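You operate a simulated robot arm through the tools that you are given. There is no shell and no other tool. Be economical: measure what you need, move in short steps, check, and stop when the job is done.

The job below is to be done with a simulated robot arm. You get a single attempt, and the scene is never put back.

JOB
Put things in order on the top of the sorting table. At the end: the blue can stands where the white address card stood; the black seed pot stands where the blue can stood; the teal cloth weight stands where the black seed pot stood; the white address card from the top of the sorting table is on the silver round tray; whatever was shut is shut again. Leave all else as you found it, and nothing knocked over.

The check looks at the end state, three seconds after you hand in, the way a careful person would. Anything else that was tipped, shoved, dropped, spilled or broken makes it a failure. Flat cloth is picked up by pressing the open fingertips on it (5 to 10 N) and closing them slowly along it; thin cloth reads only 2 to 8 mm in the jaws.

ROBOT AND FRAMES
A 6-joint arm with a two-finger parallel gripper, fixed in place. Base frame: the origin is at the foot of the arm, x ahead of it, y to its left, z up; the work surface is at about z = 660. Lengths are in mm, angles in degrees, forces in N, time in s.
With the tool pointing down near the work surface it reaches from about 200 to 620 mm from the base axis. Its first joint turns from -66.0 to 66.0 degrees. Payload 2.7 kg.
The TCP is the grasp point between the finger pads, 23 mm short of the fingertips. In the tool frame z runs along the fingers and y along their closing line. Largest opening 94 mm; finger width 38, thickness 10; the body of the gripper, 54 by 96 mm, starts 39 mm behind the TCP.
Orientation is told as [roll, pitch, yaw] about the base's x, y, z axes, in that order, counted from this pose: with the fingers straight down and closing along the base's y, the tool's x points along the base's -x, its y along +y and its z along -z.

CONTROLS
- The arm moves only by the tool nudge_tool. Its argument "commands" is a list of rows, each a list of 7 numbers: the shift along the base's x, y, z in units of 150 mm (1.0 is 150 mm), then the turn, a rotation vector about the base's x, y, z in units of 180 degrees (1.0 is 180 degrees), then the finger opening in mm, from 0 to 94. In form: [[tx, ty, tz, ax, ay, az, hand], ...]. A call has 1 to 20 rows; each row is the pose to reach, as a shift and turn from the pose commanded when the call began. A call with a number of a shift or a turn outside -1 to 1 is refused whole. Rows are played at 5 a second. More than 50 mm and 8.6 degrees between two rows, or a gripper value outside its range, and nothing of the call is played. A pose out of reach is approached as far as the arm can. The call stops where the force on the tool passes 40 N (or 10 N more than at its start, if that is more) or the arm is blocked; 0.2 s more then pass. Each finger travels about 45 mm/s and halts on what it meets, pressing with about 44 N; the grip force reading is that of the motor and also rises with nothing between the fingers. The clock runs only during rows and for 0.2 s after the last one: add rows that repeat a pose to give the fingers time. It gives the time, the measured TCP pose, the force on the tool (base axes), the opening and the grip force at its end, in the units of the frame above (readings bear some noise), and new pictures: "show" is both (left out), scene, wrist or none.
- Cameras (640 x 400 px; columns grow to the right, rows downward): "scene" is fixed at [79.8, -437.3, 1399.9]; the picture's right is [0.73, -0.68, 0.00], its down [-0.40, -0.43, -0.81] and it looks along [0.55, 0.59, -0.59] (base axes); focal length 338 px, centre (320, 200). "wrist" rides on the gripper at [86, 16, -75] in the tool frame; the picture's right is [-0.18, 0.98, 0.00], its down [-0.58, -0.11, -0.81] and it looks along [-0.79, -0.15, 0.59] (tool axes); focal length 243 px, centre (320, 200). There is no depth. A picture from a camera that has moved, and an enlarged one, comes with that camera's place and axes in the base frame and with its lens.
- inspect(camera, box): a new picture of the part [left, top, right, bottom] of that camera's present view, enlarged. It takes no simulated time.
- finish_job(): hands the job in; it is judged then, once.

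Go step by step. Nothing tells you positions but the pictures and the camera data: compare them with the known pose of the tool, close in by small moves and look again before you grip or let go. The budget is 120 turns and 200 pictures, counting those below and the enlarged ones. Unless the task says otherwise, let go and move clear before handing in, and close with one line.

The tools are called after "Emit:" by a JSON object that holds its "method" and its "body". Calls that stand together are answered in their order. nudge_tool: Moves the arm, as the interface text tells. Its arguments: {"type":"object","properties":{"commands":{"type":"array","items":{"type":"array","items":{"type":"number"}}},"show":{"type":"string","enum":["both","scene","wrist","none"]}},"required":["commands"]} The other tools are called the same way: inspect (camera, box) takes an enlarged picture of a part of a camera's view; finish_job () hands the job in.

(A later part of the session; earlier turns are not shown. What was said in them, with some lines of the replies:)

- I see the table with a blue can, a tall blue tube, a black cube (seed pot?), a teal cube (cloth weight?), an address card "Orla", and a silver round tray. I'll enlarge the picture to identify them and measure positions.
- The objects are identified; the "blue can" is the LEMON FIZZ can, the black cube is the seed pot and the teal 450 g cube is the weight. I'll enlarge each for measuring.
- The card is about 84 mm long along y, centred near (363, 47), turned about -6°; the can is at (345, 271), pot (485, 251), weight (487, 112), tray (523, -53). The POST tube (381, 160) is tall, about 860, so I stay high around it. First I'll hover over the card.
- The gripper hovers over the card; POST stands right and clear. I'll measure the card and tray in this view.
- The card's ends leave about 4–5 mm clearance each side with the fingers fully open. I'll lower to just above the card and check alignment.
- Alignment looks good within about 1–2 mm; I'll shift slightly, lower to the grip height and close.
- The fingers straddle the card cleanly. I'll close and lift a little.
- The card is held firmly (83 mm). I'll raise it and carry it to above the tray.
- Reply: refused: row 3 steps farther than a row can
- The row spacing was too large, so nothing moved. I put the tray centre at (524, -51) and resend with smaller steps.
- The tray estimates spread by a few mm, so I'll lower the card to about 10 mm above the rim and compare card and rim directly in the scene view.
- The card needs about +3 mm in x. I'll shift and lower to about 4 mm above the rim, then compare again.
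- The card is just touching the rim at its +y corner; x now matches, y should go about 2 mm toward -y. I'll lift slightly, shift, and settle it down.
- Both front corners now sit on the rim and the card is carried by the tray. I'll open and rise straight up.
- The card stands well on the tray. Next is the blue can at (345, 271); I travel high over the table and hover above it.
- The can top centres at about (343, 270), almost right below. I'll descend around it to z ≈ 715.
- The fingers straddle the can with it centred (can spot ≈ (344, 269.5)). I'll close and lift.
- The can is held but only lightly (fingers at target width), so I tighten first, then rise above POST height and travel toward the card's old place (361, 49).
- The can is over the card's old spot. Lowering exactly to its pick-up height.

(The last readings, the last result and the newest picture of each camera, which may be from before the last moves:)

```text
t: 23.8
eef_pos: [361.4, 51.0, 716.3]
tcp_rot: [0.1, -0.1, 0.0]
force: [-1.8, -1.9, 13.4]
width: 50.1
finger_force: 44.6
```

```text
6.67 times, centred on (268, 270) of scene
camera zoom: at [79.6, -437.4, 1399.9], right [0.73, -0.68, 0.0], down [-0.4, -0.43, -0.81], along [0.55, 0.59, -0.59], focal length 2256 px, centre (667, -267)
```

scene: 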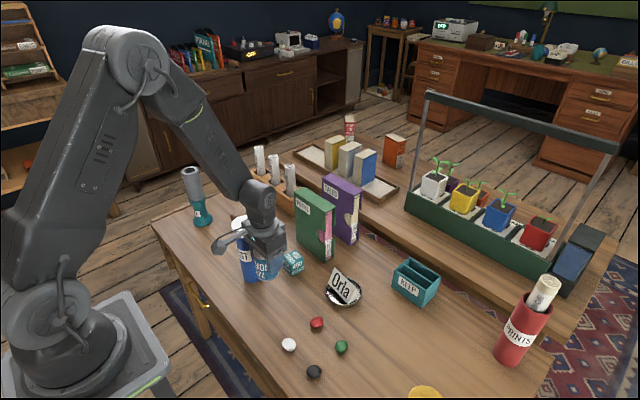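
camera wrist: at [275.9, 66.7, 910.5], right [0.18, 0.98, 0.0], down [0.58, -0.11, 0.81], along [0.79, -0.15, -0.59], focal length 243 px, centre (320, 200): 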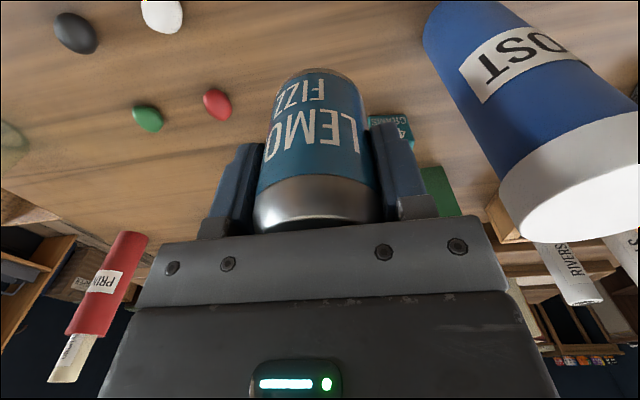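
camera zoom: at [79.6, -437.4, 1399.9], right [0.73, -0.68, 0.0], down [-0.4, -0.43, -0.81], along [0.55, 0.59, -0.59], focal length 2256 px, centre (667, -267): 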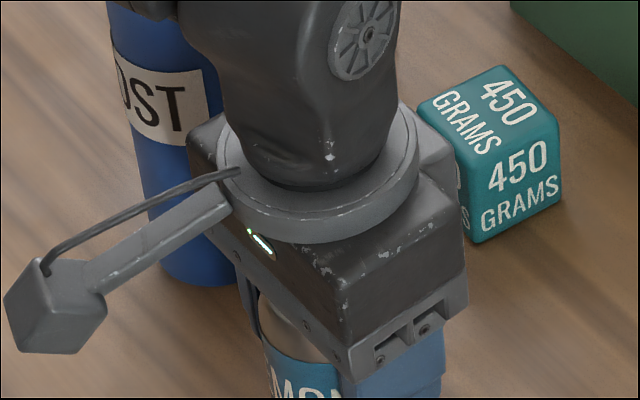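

It is resting on the table (13 N upward). Opening and rising clear.

Emit:
{"method": "nudge_tool", "body": {"commands": [[0, 0, 0, 0, 0, 0, 58], [0, 0, 0, 0, 0, 0, 70], [0, 0, 0, 0, 0, 0, 84], [0, 0, 0, 0, 0, 0, 84], [0, 0, 0.2, 0, 0, 0, 84], [0, 0, 0.5, 0, 0, 0, 84], [0, 0, 0.8, 0, 0, 0, 84], [0, 0, 1.0, 0, 0, 0, 90]]}}

Emit:
{"method": "inspect", "body": {"camera": "scene", "box": [200, 215, 376, 325]}}

```text
t: 25.6
eef_pos: [361.0, 50.3, 866.1]
tcp_rot: [0.0, 0.1, 0.0]
force: [-0.1, -0.4, 0.8]
width: 90.1
finger_force: 0.1
camera wrist: at [274.9, 65.9, 941.6], right [0.18, 0.98, 0.0], down [0.58, -0.11, 0.81], along [0.79, -0.15, -0.59], focal length 243 px, centre (320, 200)
```

scene: 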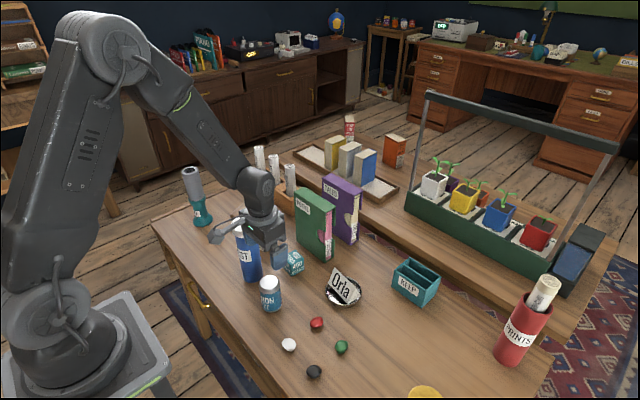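
wrist: 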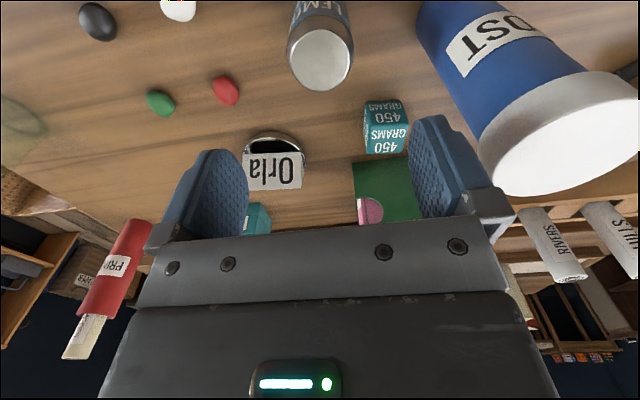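

```text
3.64 times, centred on (288, 270) of scene
camera zoom: at [79.8, -437.3, 1399.9], right [0.73, -0.68, 0.0], down [-0.4, -0.43, -0.81], along [0.55, 0.59, -0.59], focal length 1231 px, centre (436, -54)
```

zoom: 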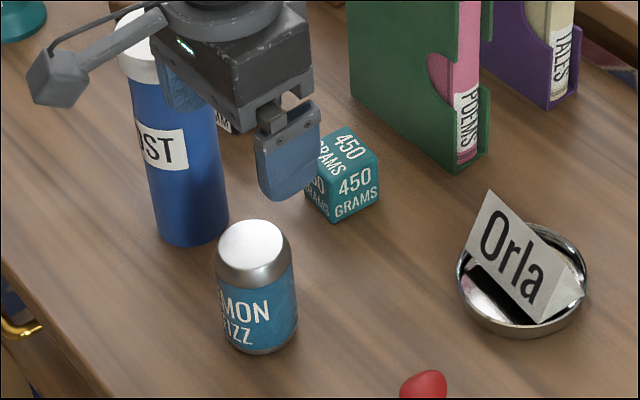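

The can stands at the card's old place. Now to the seed pot near (485, 251): rise, cross over high, hover with yaw +6°.

Emit:
{"method": "nudge_tool", "body": {"commands": [[0, 0, 0.25, 0, 0, 0, 94], [0, 0, 0.5, 0, 0, 0, 94], [0.15, 0.25, 0.5, 0, 0, 0.01, 94], [0.3, 0.5, 0.5, 0, 0, 0.02, 94], [0.45, 0.75, 0.5, 0, 0, 0.03, 94], [0.6, 1.0, 0.5, 0, 0, 0.033, 94]], "show": "none"}}

Emit:
{"method": "nudge_tool", "body": {"commands": [[0.12, 0.17, 0, 0, 0, 0, 94], [0.227, 0.343, 0, 0, 0, 0, 94], [0.227, 0.343, -0.3, 0, 0, 0, 94], [0.227, 0.343, -0.6, 0, 0, 0, 94], [0.227, 0.343, -0.6, 0, 0, 0, 94]]}}

Emit:
{"method": "inspect", "body": {"camera": "wrist", "box": [230, 0, 406, 110]}}

```text
t: 27.0
eef_pos: [450.5, 200.0, 942.0]
tcp_rot: [0.0, 0.1, 5.9]
force: [0.7, 0.0, 1.4]
width: 94.1
finger_force: 0.0
```

```text
t: 28.2
eef_pos: [483.6, 253.1, 850.4]
tcp_rot: [-0.1, 0.1, 6.0]
force: [-0.2, 0.5, -0.5]
width: 93.8
finger_force: 0.1
camera wrist: at [397.2, 259.2, 925.5], right [0.08, 1.0, 0.0], down [0.59, -0.05, 0.81], along [0.8, -0.07, -0.59], focal length 243 px, centre (320, 200)
```

scene: 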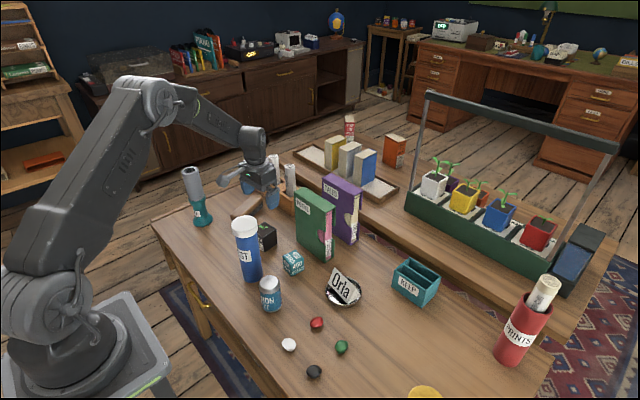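
wrist: 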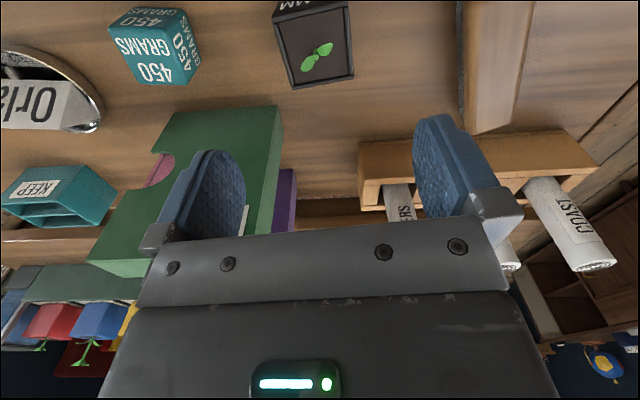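

```text
3.64 times, centred on (318, 55) of wrist
camera zoom: at [397.2, 259.2, 925.5], right [0.08, 1.0, 0.0], down [0.59, -0.05, 0.81], along [0.8, -0.07, -0.59], focal length 882 px, centre (327, 727)
```

zoom: 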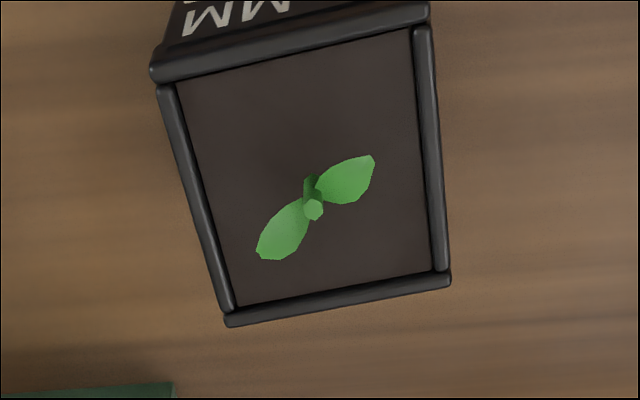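

The pot's top is a 54 mm square centred near (482.5, 250), turned 6°. I'll descend to z ≈ 706, keeping the palm above the sprout.

Emit:
{"method": "nudge_tool", "body": {"commands": [[-0.013, -0.01, -0.25, 0, 0, 0, 94], [-0.013, -0.01, -0.5, 0, 0, 0, 94], [-0.013, -0.01, -0.75, 0, 0, 0, 94], [-0.013, -0.01, -0.963, 0, 0, 0, 94], [-0.013, -0.01, -0.963, 0, 0, 0, 94]], "show": "wrist"}}

Emit:
{"method": "inspect", "body": {"camera": "scene", "box": [210, 190, 322, 260]}}

```text
t: 29.4
eef_pos: [484.0, 251.1, 706.9]
tcp_rot: [0.0, 0.0, 6.0]
force: [0.2, 0.6, -0.1]
width: 94.0
finger_force: 0.0
camera wrist: at [395.7, 258.6, 781.7], right [0.08, 1.0, 0.0], down [0.59, -0.05, 0.81], along [0.8, -0.07, -0.59], focal length 243 px, centre (320, 200)
```

wrist: 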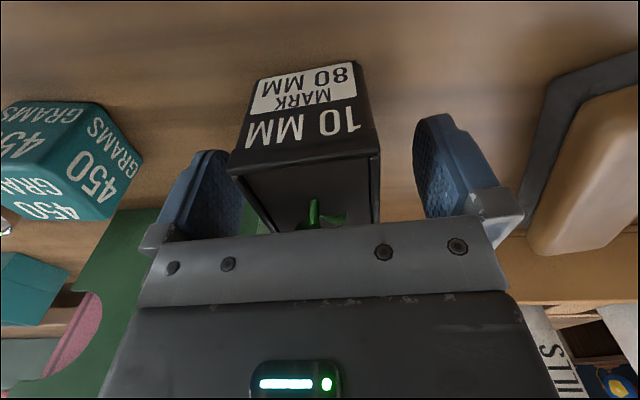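

```text
5.71 times, centred on (266, 225) of scene
camera zoom: at [79.8, -437.3, 1399.9], right [0.73, -0.68, 0.0], down [-0.4, -0.43, -0.81], along [0.55, 0.59, -0.59], focal length 1934 px, centre (629, 57)
```

zoom: 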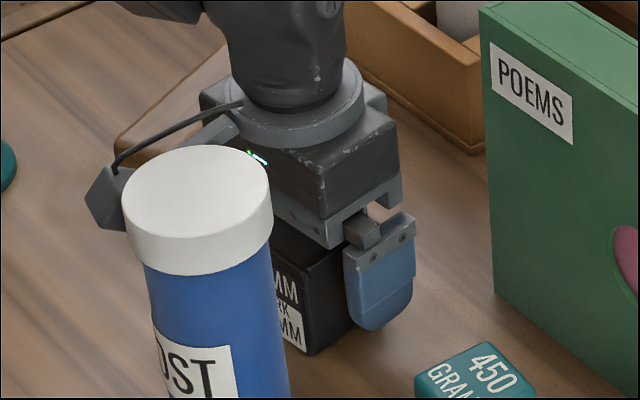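

The pot sits between the fingers. Closing and lifting.

Emit:
{"method": "nudge_tool", "body": {"commands": [[0, 0, 0, 0, 0, 0, 76], [0, 0, 0, 0, 0, 0, 60], [0, 0, 0, 0, 0, 0, 45], [0, 0, 0, 0, 0, 0, 40], [0, 0, 0, 0, 0, 0, 40], [0, 0, 0, 0, 0, 0, 40], [0, 0, 0.1, 0, 0, 0, 40], [0, 0, 0.3, 0, 0, 0, 40], [0, 0, 0.6, 0, 0, 0, 40], [0, 0, 0.9, 0, 0, 0, 40], [0, 0, 1.0, 0, 0, 0, 40]]}}

Emit:
{"method": "inspect", "body": {"camera": "scene", "box": [210, 160, 322, 230]}}

```text
t: 31.8
eef_pos: [483.8, 250.2, 855.1]
tcp_rot: [0.0, 0.0, 5.9]
force: [-0.5, 0.2, -1.2]
width: 54.7
finger_force: 44.3
camera wrist: at [396.3, 256.7, 931.3], right [0.08, 1.0, 0.0], down [0.59, -0.05, 0.81], along [0.8, -0.07, -0.59], focal length 243 px, centre (320, 200)
```

scene: 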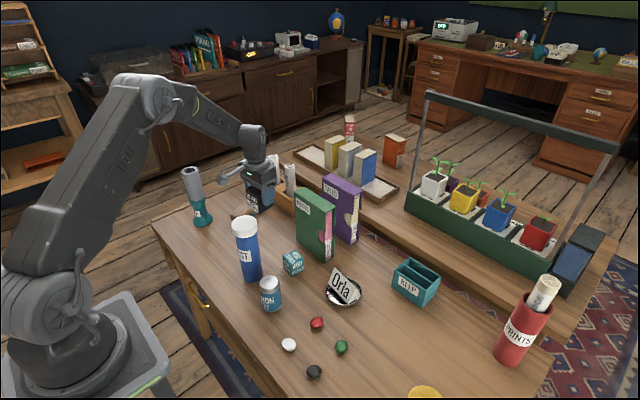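
wrist: 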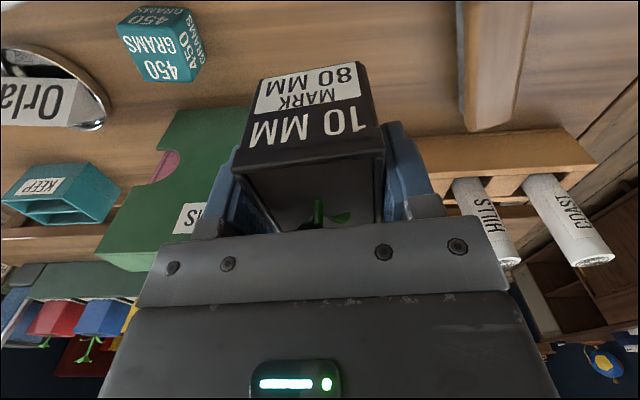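

```text
5.71 times, centred on (266, 195) of scene
camera zoom: at [79.8, -437.3, 1399.9], right [0.73, -0.68, 0.0], down [-0.4, -0.43, -0.81], along [0.55, 0.59, -0.59], focal length 1934 px, centre (629, 229)
```

zoom: 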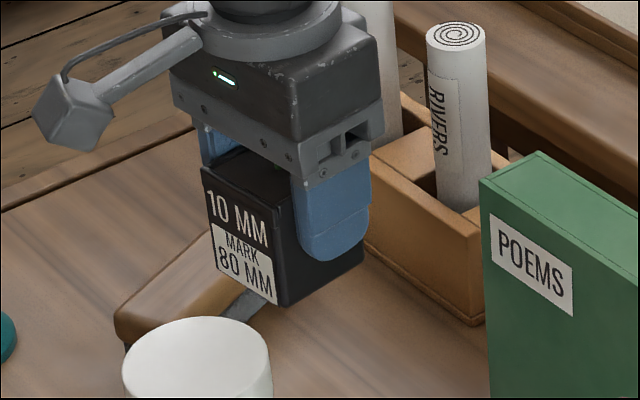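

Pot held (54.7 mm). Moving it to the can's old place (344, 269.5).

Emit:
{"method": "nudge_tool", "body": {"commands": [[-0.1, 0.133, 0, 0, 0, 0, 40], [-0.4, 0.133, 0, 0, 0, 0, 40], [-0.7, 0.133, 0, 0, 0, 0, 40], [-0.923, 0.133, 0, 0, 0, 0, 40], [-0.923, 0.133, -0.3, 0, 0, 0, 40], [-0.923, 0.133, -0.6, 0, 0, 0, 40], [-0.923, 0.133, -0.6, 0, 0, 0, 40]]}}

```text
t: 33.4
eef_pos: [345.3, 271.1, 766.4]
tcp_rot: [0.1, 0.1, 6.0]
force: [0.1, -0.6, -2.2]
width: 54.5
finger_force: 43.8
camera wrist: at [257.6, 277.6, 841.8], right [0.08, 1.0, 0.0], down [0.59, -0.05, 0.81], along [0.8, -0.07, -0.59], focal length 243 px, centre (320, 200)
```

scene: 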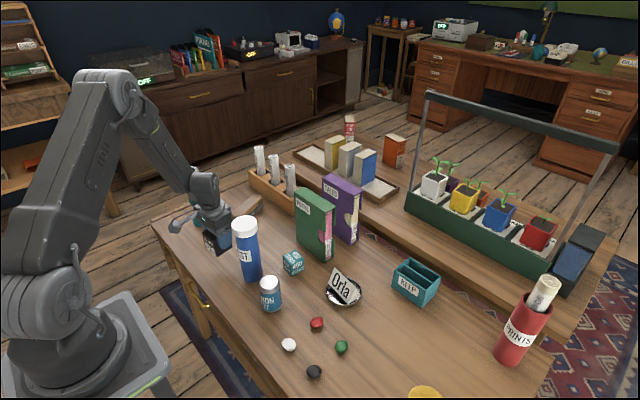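
wrist: 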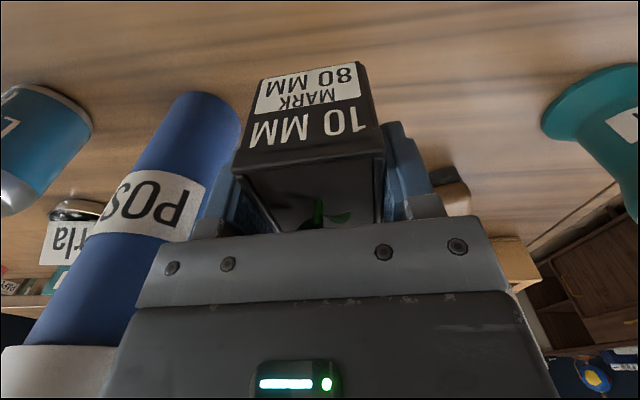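

Over the spot; lowering the last 60 mm gently.

Emit:
{"method": "nudge_tool", "body": {"commands": [[0, -0.005, -0.2, 0, 0, 0, 40], [0, -0.005, -0.33, 0, 0, 0, 40], [0, -0.005, -0.38, 0, 0, 0, 40], [0, -0.005, -0.395, 0, 0, 0, 40], [0, -0.005, -0.4, 0, 0, 0, 40], [0, -0.005, -0.4, 0, 0, 0, 40]], "show": "none"}}

Emit:
{"method": "inspect", "body": {"camera": "scene", "box": [170, 210, 266, 270]}}

```text
t: 34.8
eef_pos: [345.4, 269.5, 706.3]
tcp_rot: [0.0, -0.1, 5.9]
force: [-2.2, -0.1, 2.5]
width: 55.0
finger_force: 43.5
```

```text
6.67 times, centred on (218, 240) of scene
camera zoom: at [79.7, -437.4, 1399.9], right [0.73, -0.68, 0.0], down [-0.4, -0.43, -0.81], along [0.55, 0.59, -0.59], focal length 2256 px, centre (1000, -67)
```

zoom: 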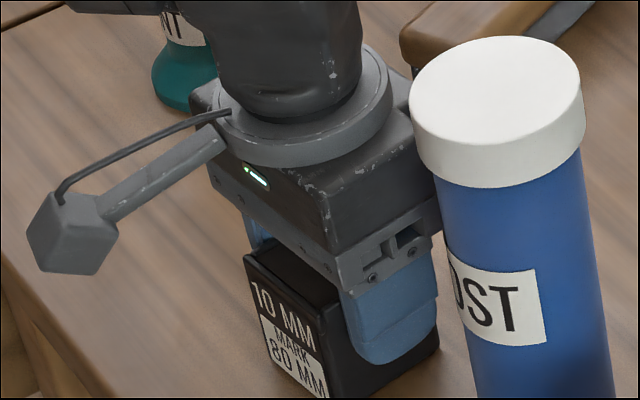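

The pot is touching the table (about 2.5 N). Opening and rising straight up.

Emit:
{"method": "nudge_tool", "body": {"commands": [[0, 0, 0, 0, 0, 0, 60], [0, 0, 0, 0, 0, 0, 72], [0, 0, 0, 0, 0, 0, 84], [0, 0, 0, 0, 0, 0, 84], [0, 0, 0.2, 0, 0, 0, 84], [0, 0, 0.5, 0, 0, 0, 84], [0, 0, 0.8, 0, 0, 0, 84], [0, 0, 1.0, 0, 0, 0, 84]]}}

Emit:
{"method": "inspect", "body": {"camera": "scene", "box": [170, 200, 330, 300]}}

```text
t: 36.6
eef_pos: [347.2, 269.8, 856.1]
tcp_rot: [0.0, 0.0, 5.9]
force: [0.4, 0.6, 0.0]
width: 84.1
finger_force: 0.0
camera wrist: at [258.7, 276.4, 931.9], right [0.08, 1.0, 0.0], down [0.59, -0.05, 0.81], along [0.8, -0.07, -0.59], focal length 243 px, centre (320, 200)
```

scene: 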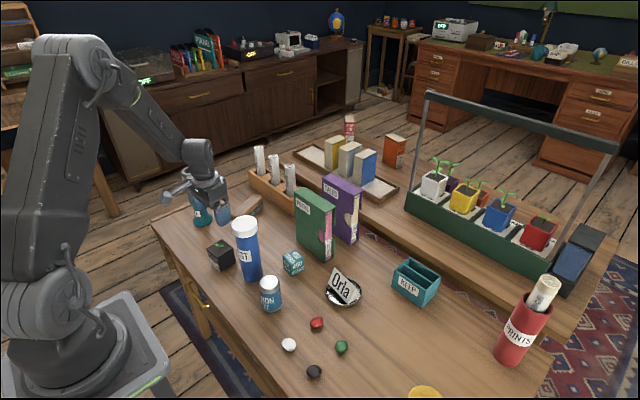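
wrist: 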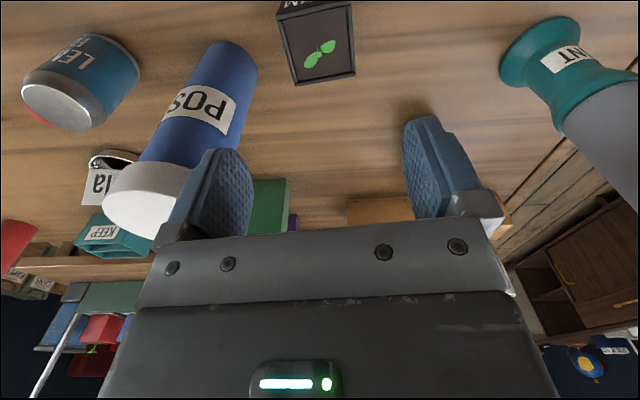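

```text
4.00 times, centred on (250, 250) of scene
camera zoom: at [79.8, -437.3, 1399.9], right [0.73, -0.68, 0.0], down [-0.4, -0.43, -0.81], along [0.55, 0.59, -0.59], focal length 1354 px, centre (600, 0)
```

zoom: 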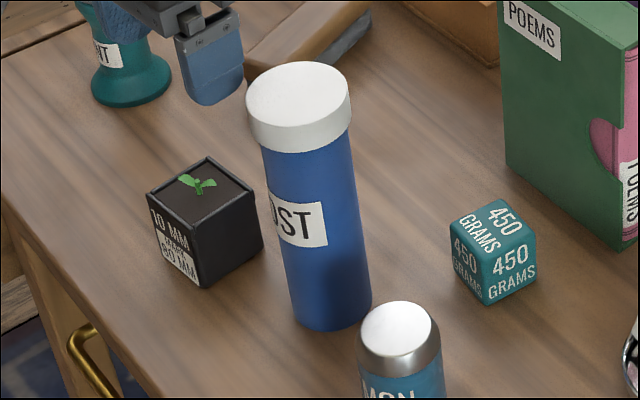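

Pot stands at the can's old place. Now the weight: I'll rise, move over (485, 112) while turning the gripper to yaw 84° so that the camera arm points away from POST and POEMS.

Emit:
{"method": "nudge_tool", "body": {"commands": [[0, 0, 0.25, 0, 0, 0, 84], [0, 0, 0.5, 0, 0, 0, 84], [0.093, -0.1, 0.5, 0, 0, 0.0433, 84], [0.186, -0.2, 0.5, 0, 0, 0.0866, 84], [0.279, -0.3, 0.5, 0, 0, 0.13, 84], [0.371, -0.4, 0.5, 0, 0, 0.1733, 84], [0.464, -0.5, 0.5, 0, 0, 0.2166, 84], [0.557, -0.6, 0.5, 0, 0, 0.26, 84], [0.65, -0.7, 0.5, 0, 0, 0.3033, 84], [0.743, -0.8, 0.5, 0, 0, 0.3466, 84], [0.836, -0.9, 0.5, 0, 0, 0.39, 84], [0.927, -1.0, 0.5, 0, 0, 0.4333, 84], [0.927, -1.0, 0.5, 0, 0, 0.4333, 84]]}}

```text
t: 39.4
eef_pos: [485.5, 120.0, 930.7]
tcp_rot: [0.0, 0.0, 83.9]
force: [-0.1, -0.6, 1.0]
width: 84.0
finger_force: 0.0
camera wrist: at [459.8, 34.8, 1006.7], right [-0.96, 0.29, 0.0], down [0.17, 0.57, 0.81], along [0.23, 0.77, -0.59], focal length 243 px, centre (320, 200)
```

scene: 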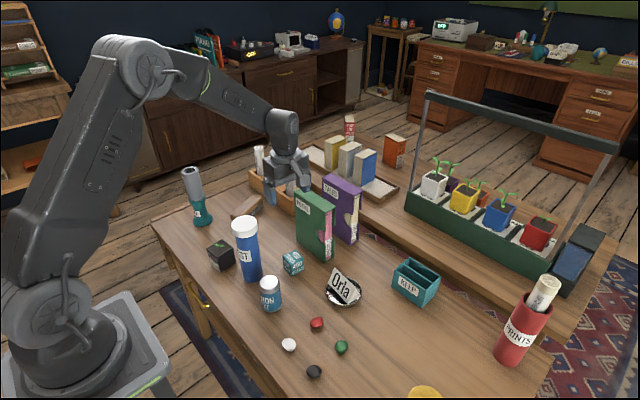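
wrist: 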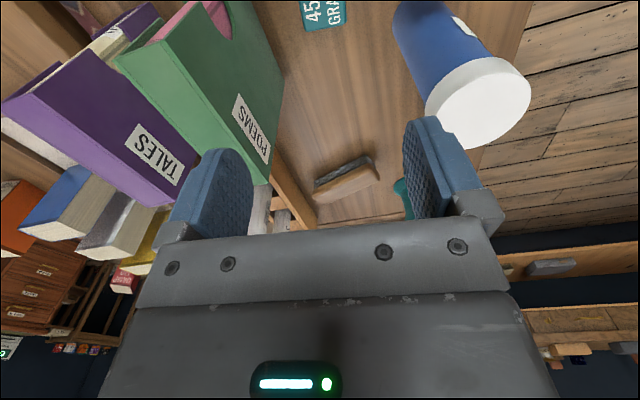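

The weight is at the top of the wrist picture, ahead of the fingers' plane. I'll shift to y ≈ 110 and lower to z ≈ 840 to measure.

Emit:
{"method": "nudge_tool", "body": {"commands": [[0, -0.06, -0.2, 0, 0, 0, 84], [0, -0.06, -0.4, 0, 0, 0, 84], [0, -0.06, -0.6, 0, 0, 0, 84], [0, -0.06, -0.6, 0, 0, 0, 84]]}}

Emit:
{"method": "inspect", "body": {"camera": "wrist", "box": [230, 0, 406, 110]}}

```text
t: 40.4
eef_pos: [484.7, 110.6, 842.0]
tcp_rot: [0.1, 0.0, 83.9]
force: [0.3, 0.2, 0.1]
width: 84.0
finger_force: 0.1
camera wrist: at [459.7, 26.4, 916.8], right [-0.96, 0.29, 0.0], down [0.17, 0.57, 0.81], along [0.23, 0.77, -0.59], focal length 243 px, centre (320, 200)
```

scene: 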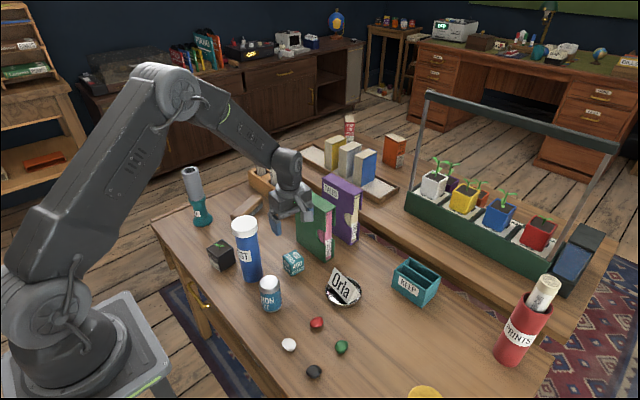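
wrist: 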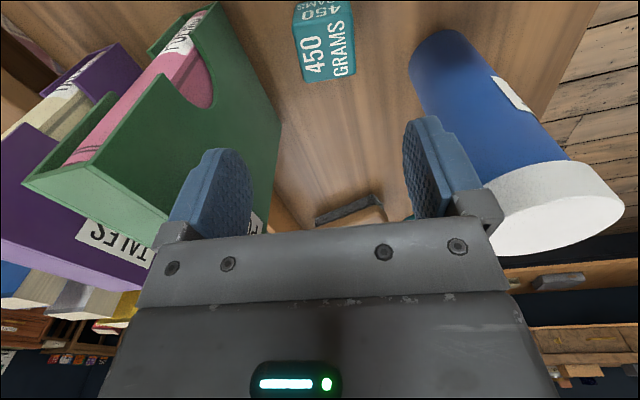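

```text
3.64 times, centred on (318, 55) of wrist
camera zoom: at [459.7, 26.4, 916.8], right [-0.96, 0.29, 0.0], down [0.17, 0.57, 0.81], along [0.23, 0.77, -0.59], focal length 882 px, centre (327, 727)
```

zoom: 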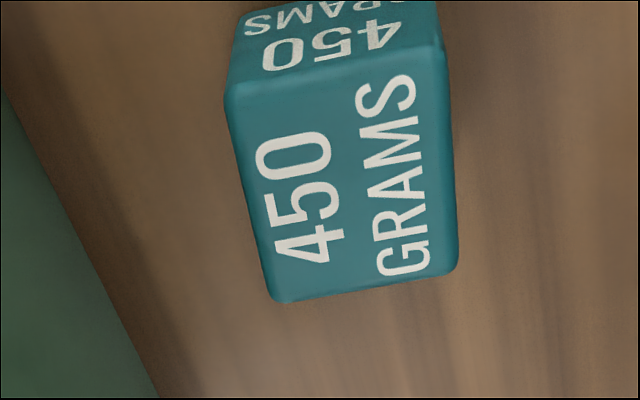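

The weight's top is a 45 mm square centred near (481.5, 112), aligned with the gripper. Descending to z ≈ 691.

Emit:
{"method": "nudge_tool", "body": {"commands": [[-0.018, 0.008, -0.25, 0, 0, 0, 84], [-0.018, 0.008, -0.5, 0, 0, 0, 84], [-0.018, 0.008, -0.75, 0, 0, 0, 84], [-0.018, 0.008, -1.0, 0, 0, 0, 84], [-0.018, 0.008, -1.0, 0, 0, 0, 84]], "show": "wrist"}}

Emit:
{"method": "inspect", "body": {"camera": "scene", "box": [230, 210, 342, 280]}}

```text
t: 41.6
eef_pos: [482.4, 112.1, 691.4]
tcp_rot: [0.0, 0.0, 84.0]
force: [0.3, -0.6, 0.6]
width: 84.0
finger_force: 0.1
camera wrist: at [457.1, 27.2, 766.5], right [-0.96, 0.29, 0.0], down [0.17, 0.57, 0.81], along [0.23, 0.77, -0.59], focal length 243 px, centre (320, 200)
```

wrist: 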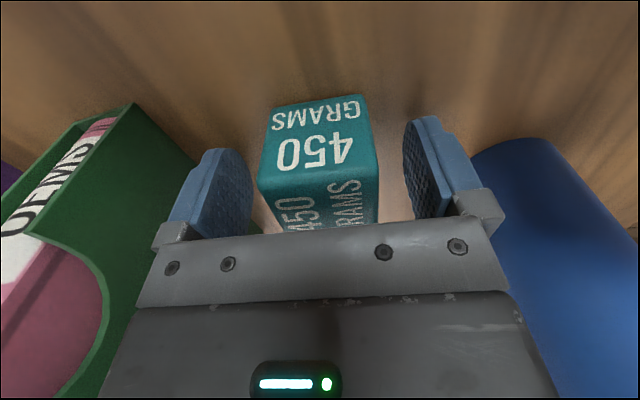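

```text
5.71 times, centred on (286, 245) of scene
camera zoom: at [79.8, -437.3, 1399.9], right [0.73, -0.68, 0.0], down [-0.4, -0.43, -0.81], along [0.55, 0.59, -0.59], focal length 1934 px, centre (514, -57)
```

zoom: 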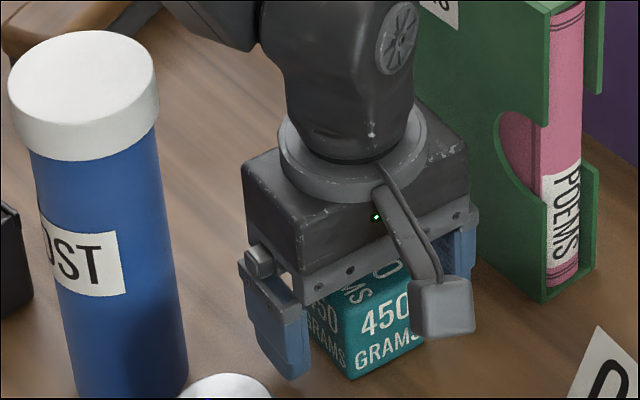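

Well clear on both sides. Closing and lifting.

Emit:
{"method": "nudge_tool", "body": {"commands": [[0, 0, 0, 0, 0, 0, 65], [0, 0, 0, 0, 0, 0, 50], [0, 0, 0, 0, 0, 0, 35], [0, 0, 0, 0, 0, 0, 30], [0, 0, 0, 0, 0, 0, 30], [0, 0, 0.1, 0, 0, 0, 30], [0, 0, 0.3, 0, 0, 0, 30], [0, 0, 0.6, 0, 0, 0, 30], [0, 0, 0.9, 0, 0, 0, 30], [0, 0, 1.0, 0, 0, 0, 30]], "show": "wrist"}}

```text
t: 43.8
eef_pos: [482.1, 111.9, 841.9]
tcp_rot: [0.0, 0.0, 83.9]
force: [0.0, 0.0, -3.3]
width: 45.9
finger_force: 44.1
camera wrist: at [456.6, 26.9, 916.8], right [-0.96, 0.29, 0.0], down [0.17, 0.57, 0.81], along [0.23, 0.77, -0.59], focal length 243 px, centre (320, 200)
```

wrist: 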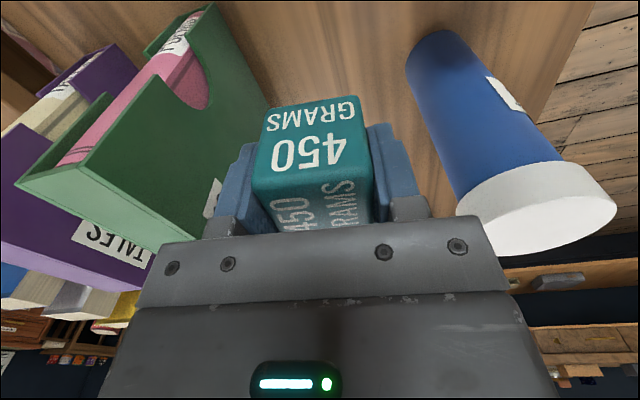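

Held (46 mm). Carrying it at +y to the pot's old place (482, 250).

Emit:
{"method": "nudge_tool", "body": {"commands": [[0, 0, 0.25, 0, 0, 0, 30], [0, 0.3, 0.25, 0, 0, 0, 30], [0, 0.6, 0.25, 0, 0, 0, 30], [0, 0.92, 0.25, 0, 0, 0, 30], [0, 0.92, 0, 0, 0, 0, 30], [0, 0.92, -0.3, 0, 0, 0, 30], [0, 0.92, -0.6, 0, 0, 0, 30], [0, 0.92, -0.6, 0, 0, 0, 30]]}}

```text
t: 45.6
eef_pos: [483.6, 251.1, 750.7]
tcp_rot: [0.0, -0.1, 83.9]
force: [0.5, 0.4, -4.0]
width: 45.8
finger_force: 44.2
camera wrist: at [458.1, 165.8, 826.1], right [-0.96, 0.29, 0.0], down [0.17, 0.57, 0.81], along [0.23, 0.77, -0.59], focal length 243 px, centre (320, 200)
```

scene: 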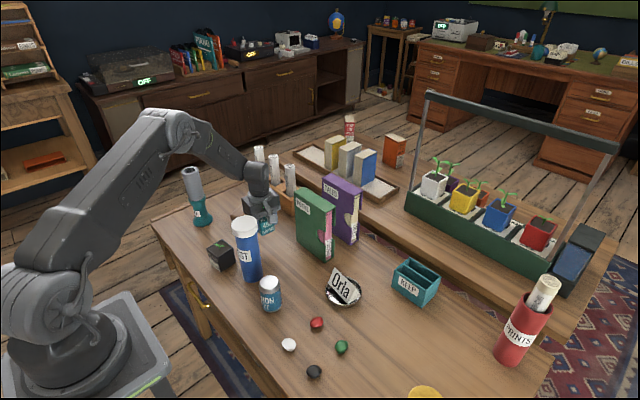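
wrist: 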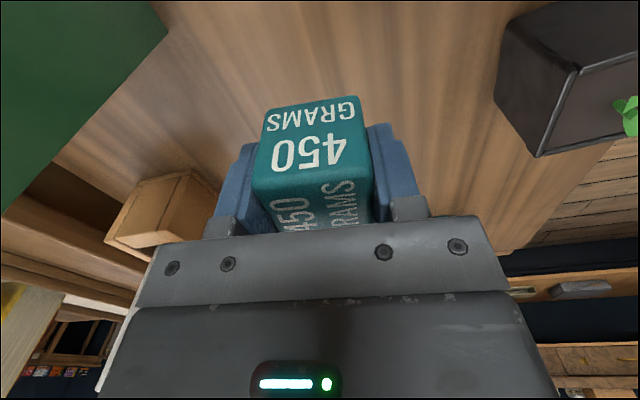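

Clear space below. Lowering the last 60 mm, to the same height it was gripped at.

Emit:
{"method": "nudge_tool", "body": {"commands": [[0, 0, -0.2, 0, 0, 0, 30], [0, 0, -0.33, 0, 0, 0, 30], [0, 0, -0.38, 0, 0, 0, 30], [0, 0, -0.395, 0, 0, 0, 30], [0, 0, -0.4, 0, 0, 0, 30], [0, 0, -0.4, 0, 0, 0, 30]], "show": "wrist"}}

```text
t: 47.0
eef_pos: [484.0, 250.7, 690.6]
tcp_rot: [0.1, 0.0, 83.8]
force: [-0.1, -0.8, -4.4]
width: 45.5
finger_force: 44.2
camera wrist: at [457.1, 165.5, 766.8], right [-0.96, 0.29, 0.0], down [0.17, 0.57, 0.81], along [0.23, 0.77, -0.59], focal length 243 px, centre (320, 200)
```

wrist: 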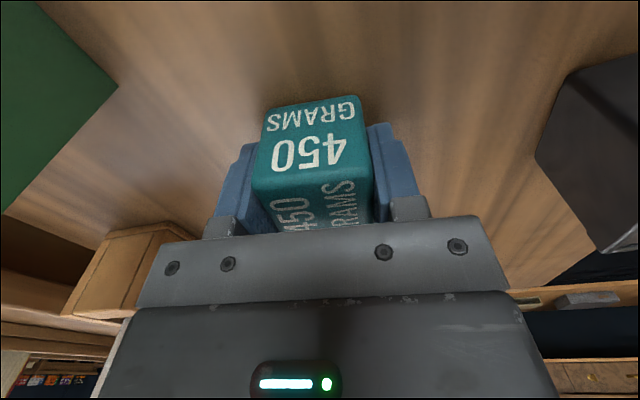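

It still hangs (−4 N); lowering in small bits until it touches.

Emit:
{"method": "nudge_tool", "body": {"commands": [[0, 0, -0.004, 0, 0, 0, 30], [0, 0, -0.008, 0, 0, 0, 30], [0, 0, -0.008, 0, 0, 0, 30]], "show": "none"}}

```text
t: 47.8
eef_pos: [481.9, 250.2, 692.1]
tcp_rot: [0.0, 0.0, 83.9]
force: [-6.7, -2.3, 14.4]
width: 46.1
finger_force: 43.5
```

Touching now (+14 N). Opening and rising clear.

Emit:
{"method": "nudge_tool", "body": {"commands": [[0, 0, 0, 0, 0, 0, 52], [0, 0, 0, 0, 0, 0, 64], [0, 0, 0, 0, 0, 0, 76], [0, 0, 0, 0, 0, 0, 80], [0, 0, 0.2, 0, 0, 0, 80], [0, 0, 0.5, 0, 0, 0, 80], [0, 0, 0.8, 0, 0, 0, 80], [0, 0, 1.0, 0, 0, 0, 80]]}}

Emit:
{"method": "inspect", "body": {"camera": "scene", "box": [170, 200, 394, 340]}}

Emit:
{"method": "inspect", "body": {"camera": "wrist", "box": [230, 0, 406, 110]}}

```text
t: 49.6
eef_pos: [482.9, 249.3, 841.3]
tcp_rot: [0.0, 0.0, 83.9]
force: [0.5, 0.4, 0.1]
width: 79.9
finger_force: 0.0
camera wrist: at [456.8, 164.8, 916.4], right [-0.96, 0.29, 0.0], down [0.17, 0.57, 0.81], along [0.23, 0.77, -0.59], focal length 243 px, centre (320, 200)
```

scene: 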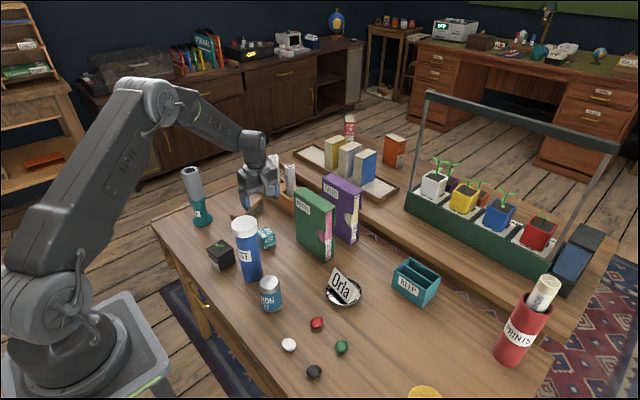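
wrist: 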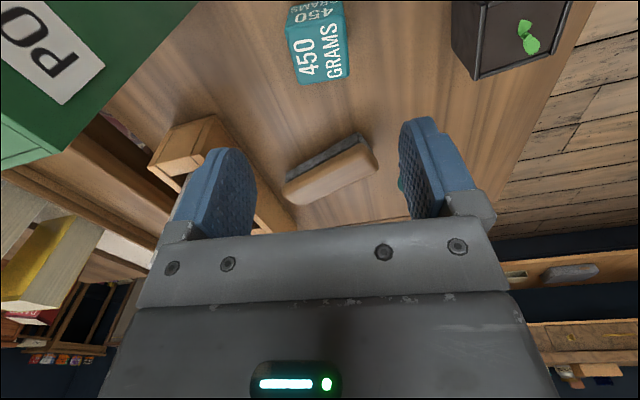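

```text
2.86 times, centred on (282, 270) of scene
camera zoom: at [79.8, -437.3, 1399.9], right [0.73, -0.68, 0.0], down [-0.4, -0.43, -0.81], along [0.55, 0.59, -0.59], focal length 967 px, centre (429, 0)
```

zoom: 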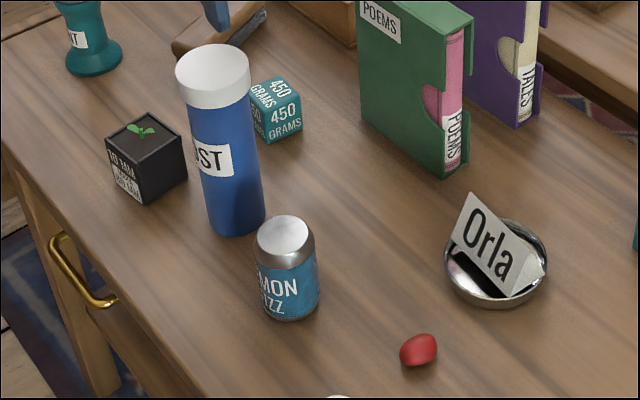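

```text
3.64 times, centred on (318, 55) of wrist
camera zoom: at [456.8, 164.8, 916.4], right [-0.96, 0.29, 0.0], down [0.17, 0.57, 0.81], along [0.23, 0.77, -0.59], focal length 882 px, centre (327, 727)
```

zoom: 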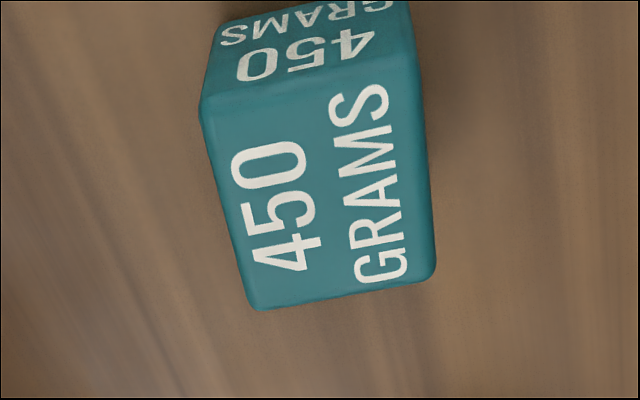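

All four objects are upright and in their places: can, pot and weight moved one along, and the card standing on the tray. Nothing else moved, nothing was opened, and the gripper is clear, so I hand in.

Emit:
{"method": "finish_job", "body": {}}

```text
The job is handed in.
```

The job is handed in. The blue can stands where the address card was, the black seed pot where the can was, and the teal weight where the pot was. The card stands upright on the silver tray, with its corners resting on the rim because it is slightly too long to sit on the floor of the tray. In the last pictures nothing else had moved or tipped. I opened nothing, so nothing needed shutting.
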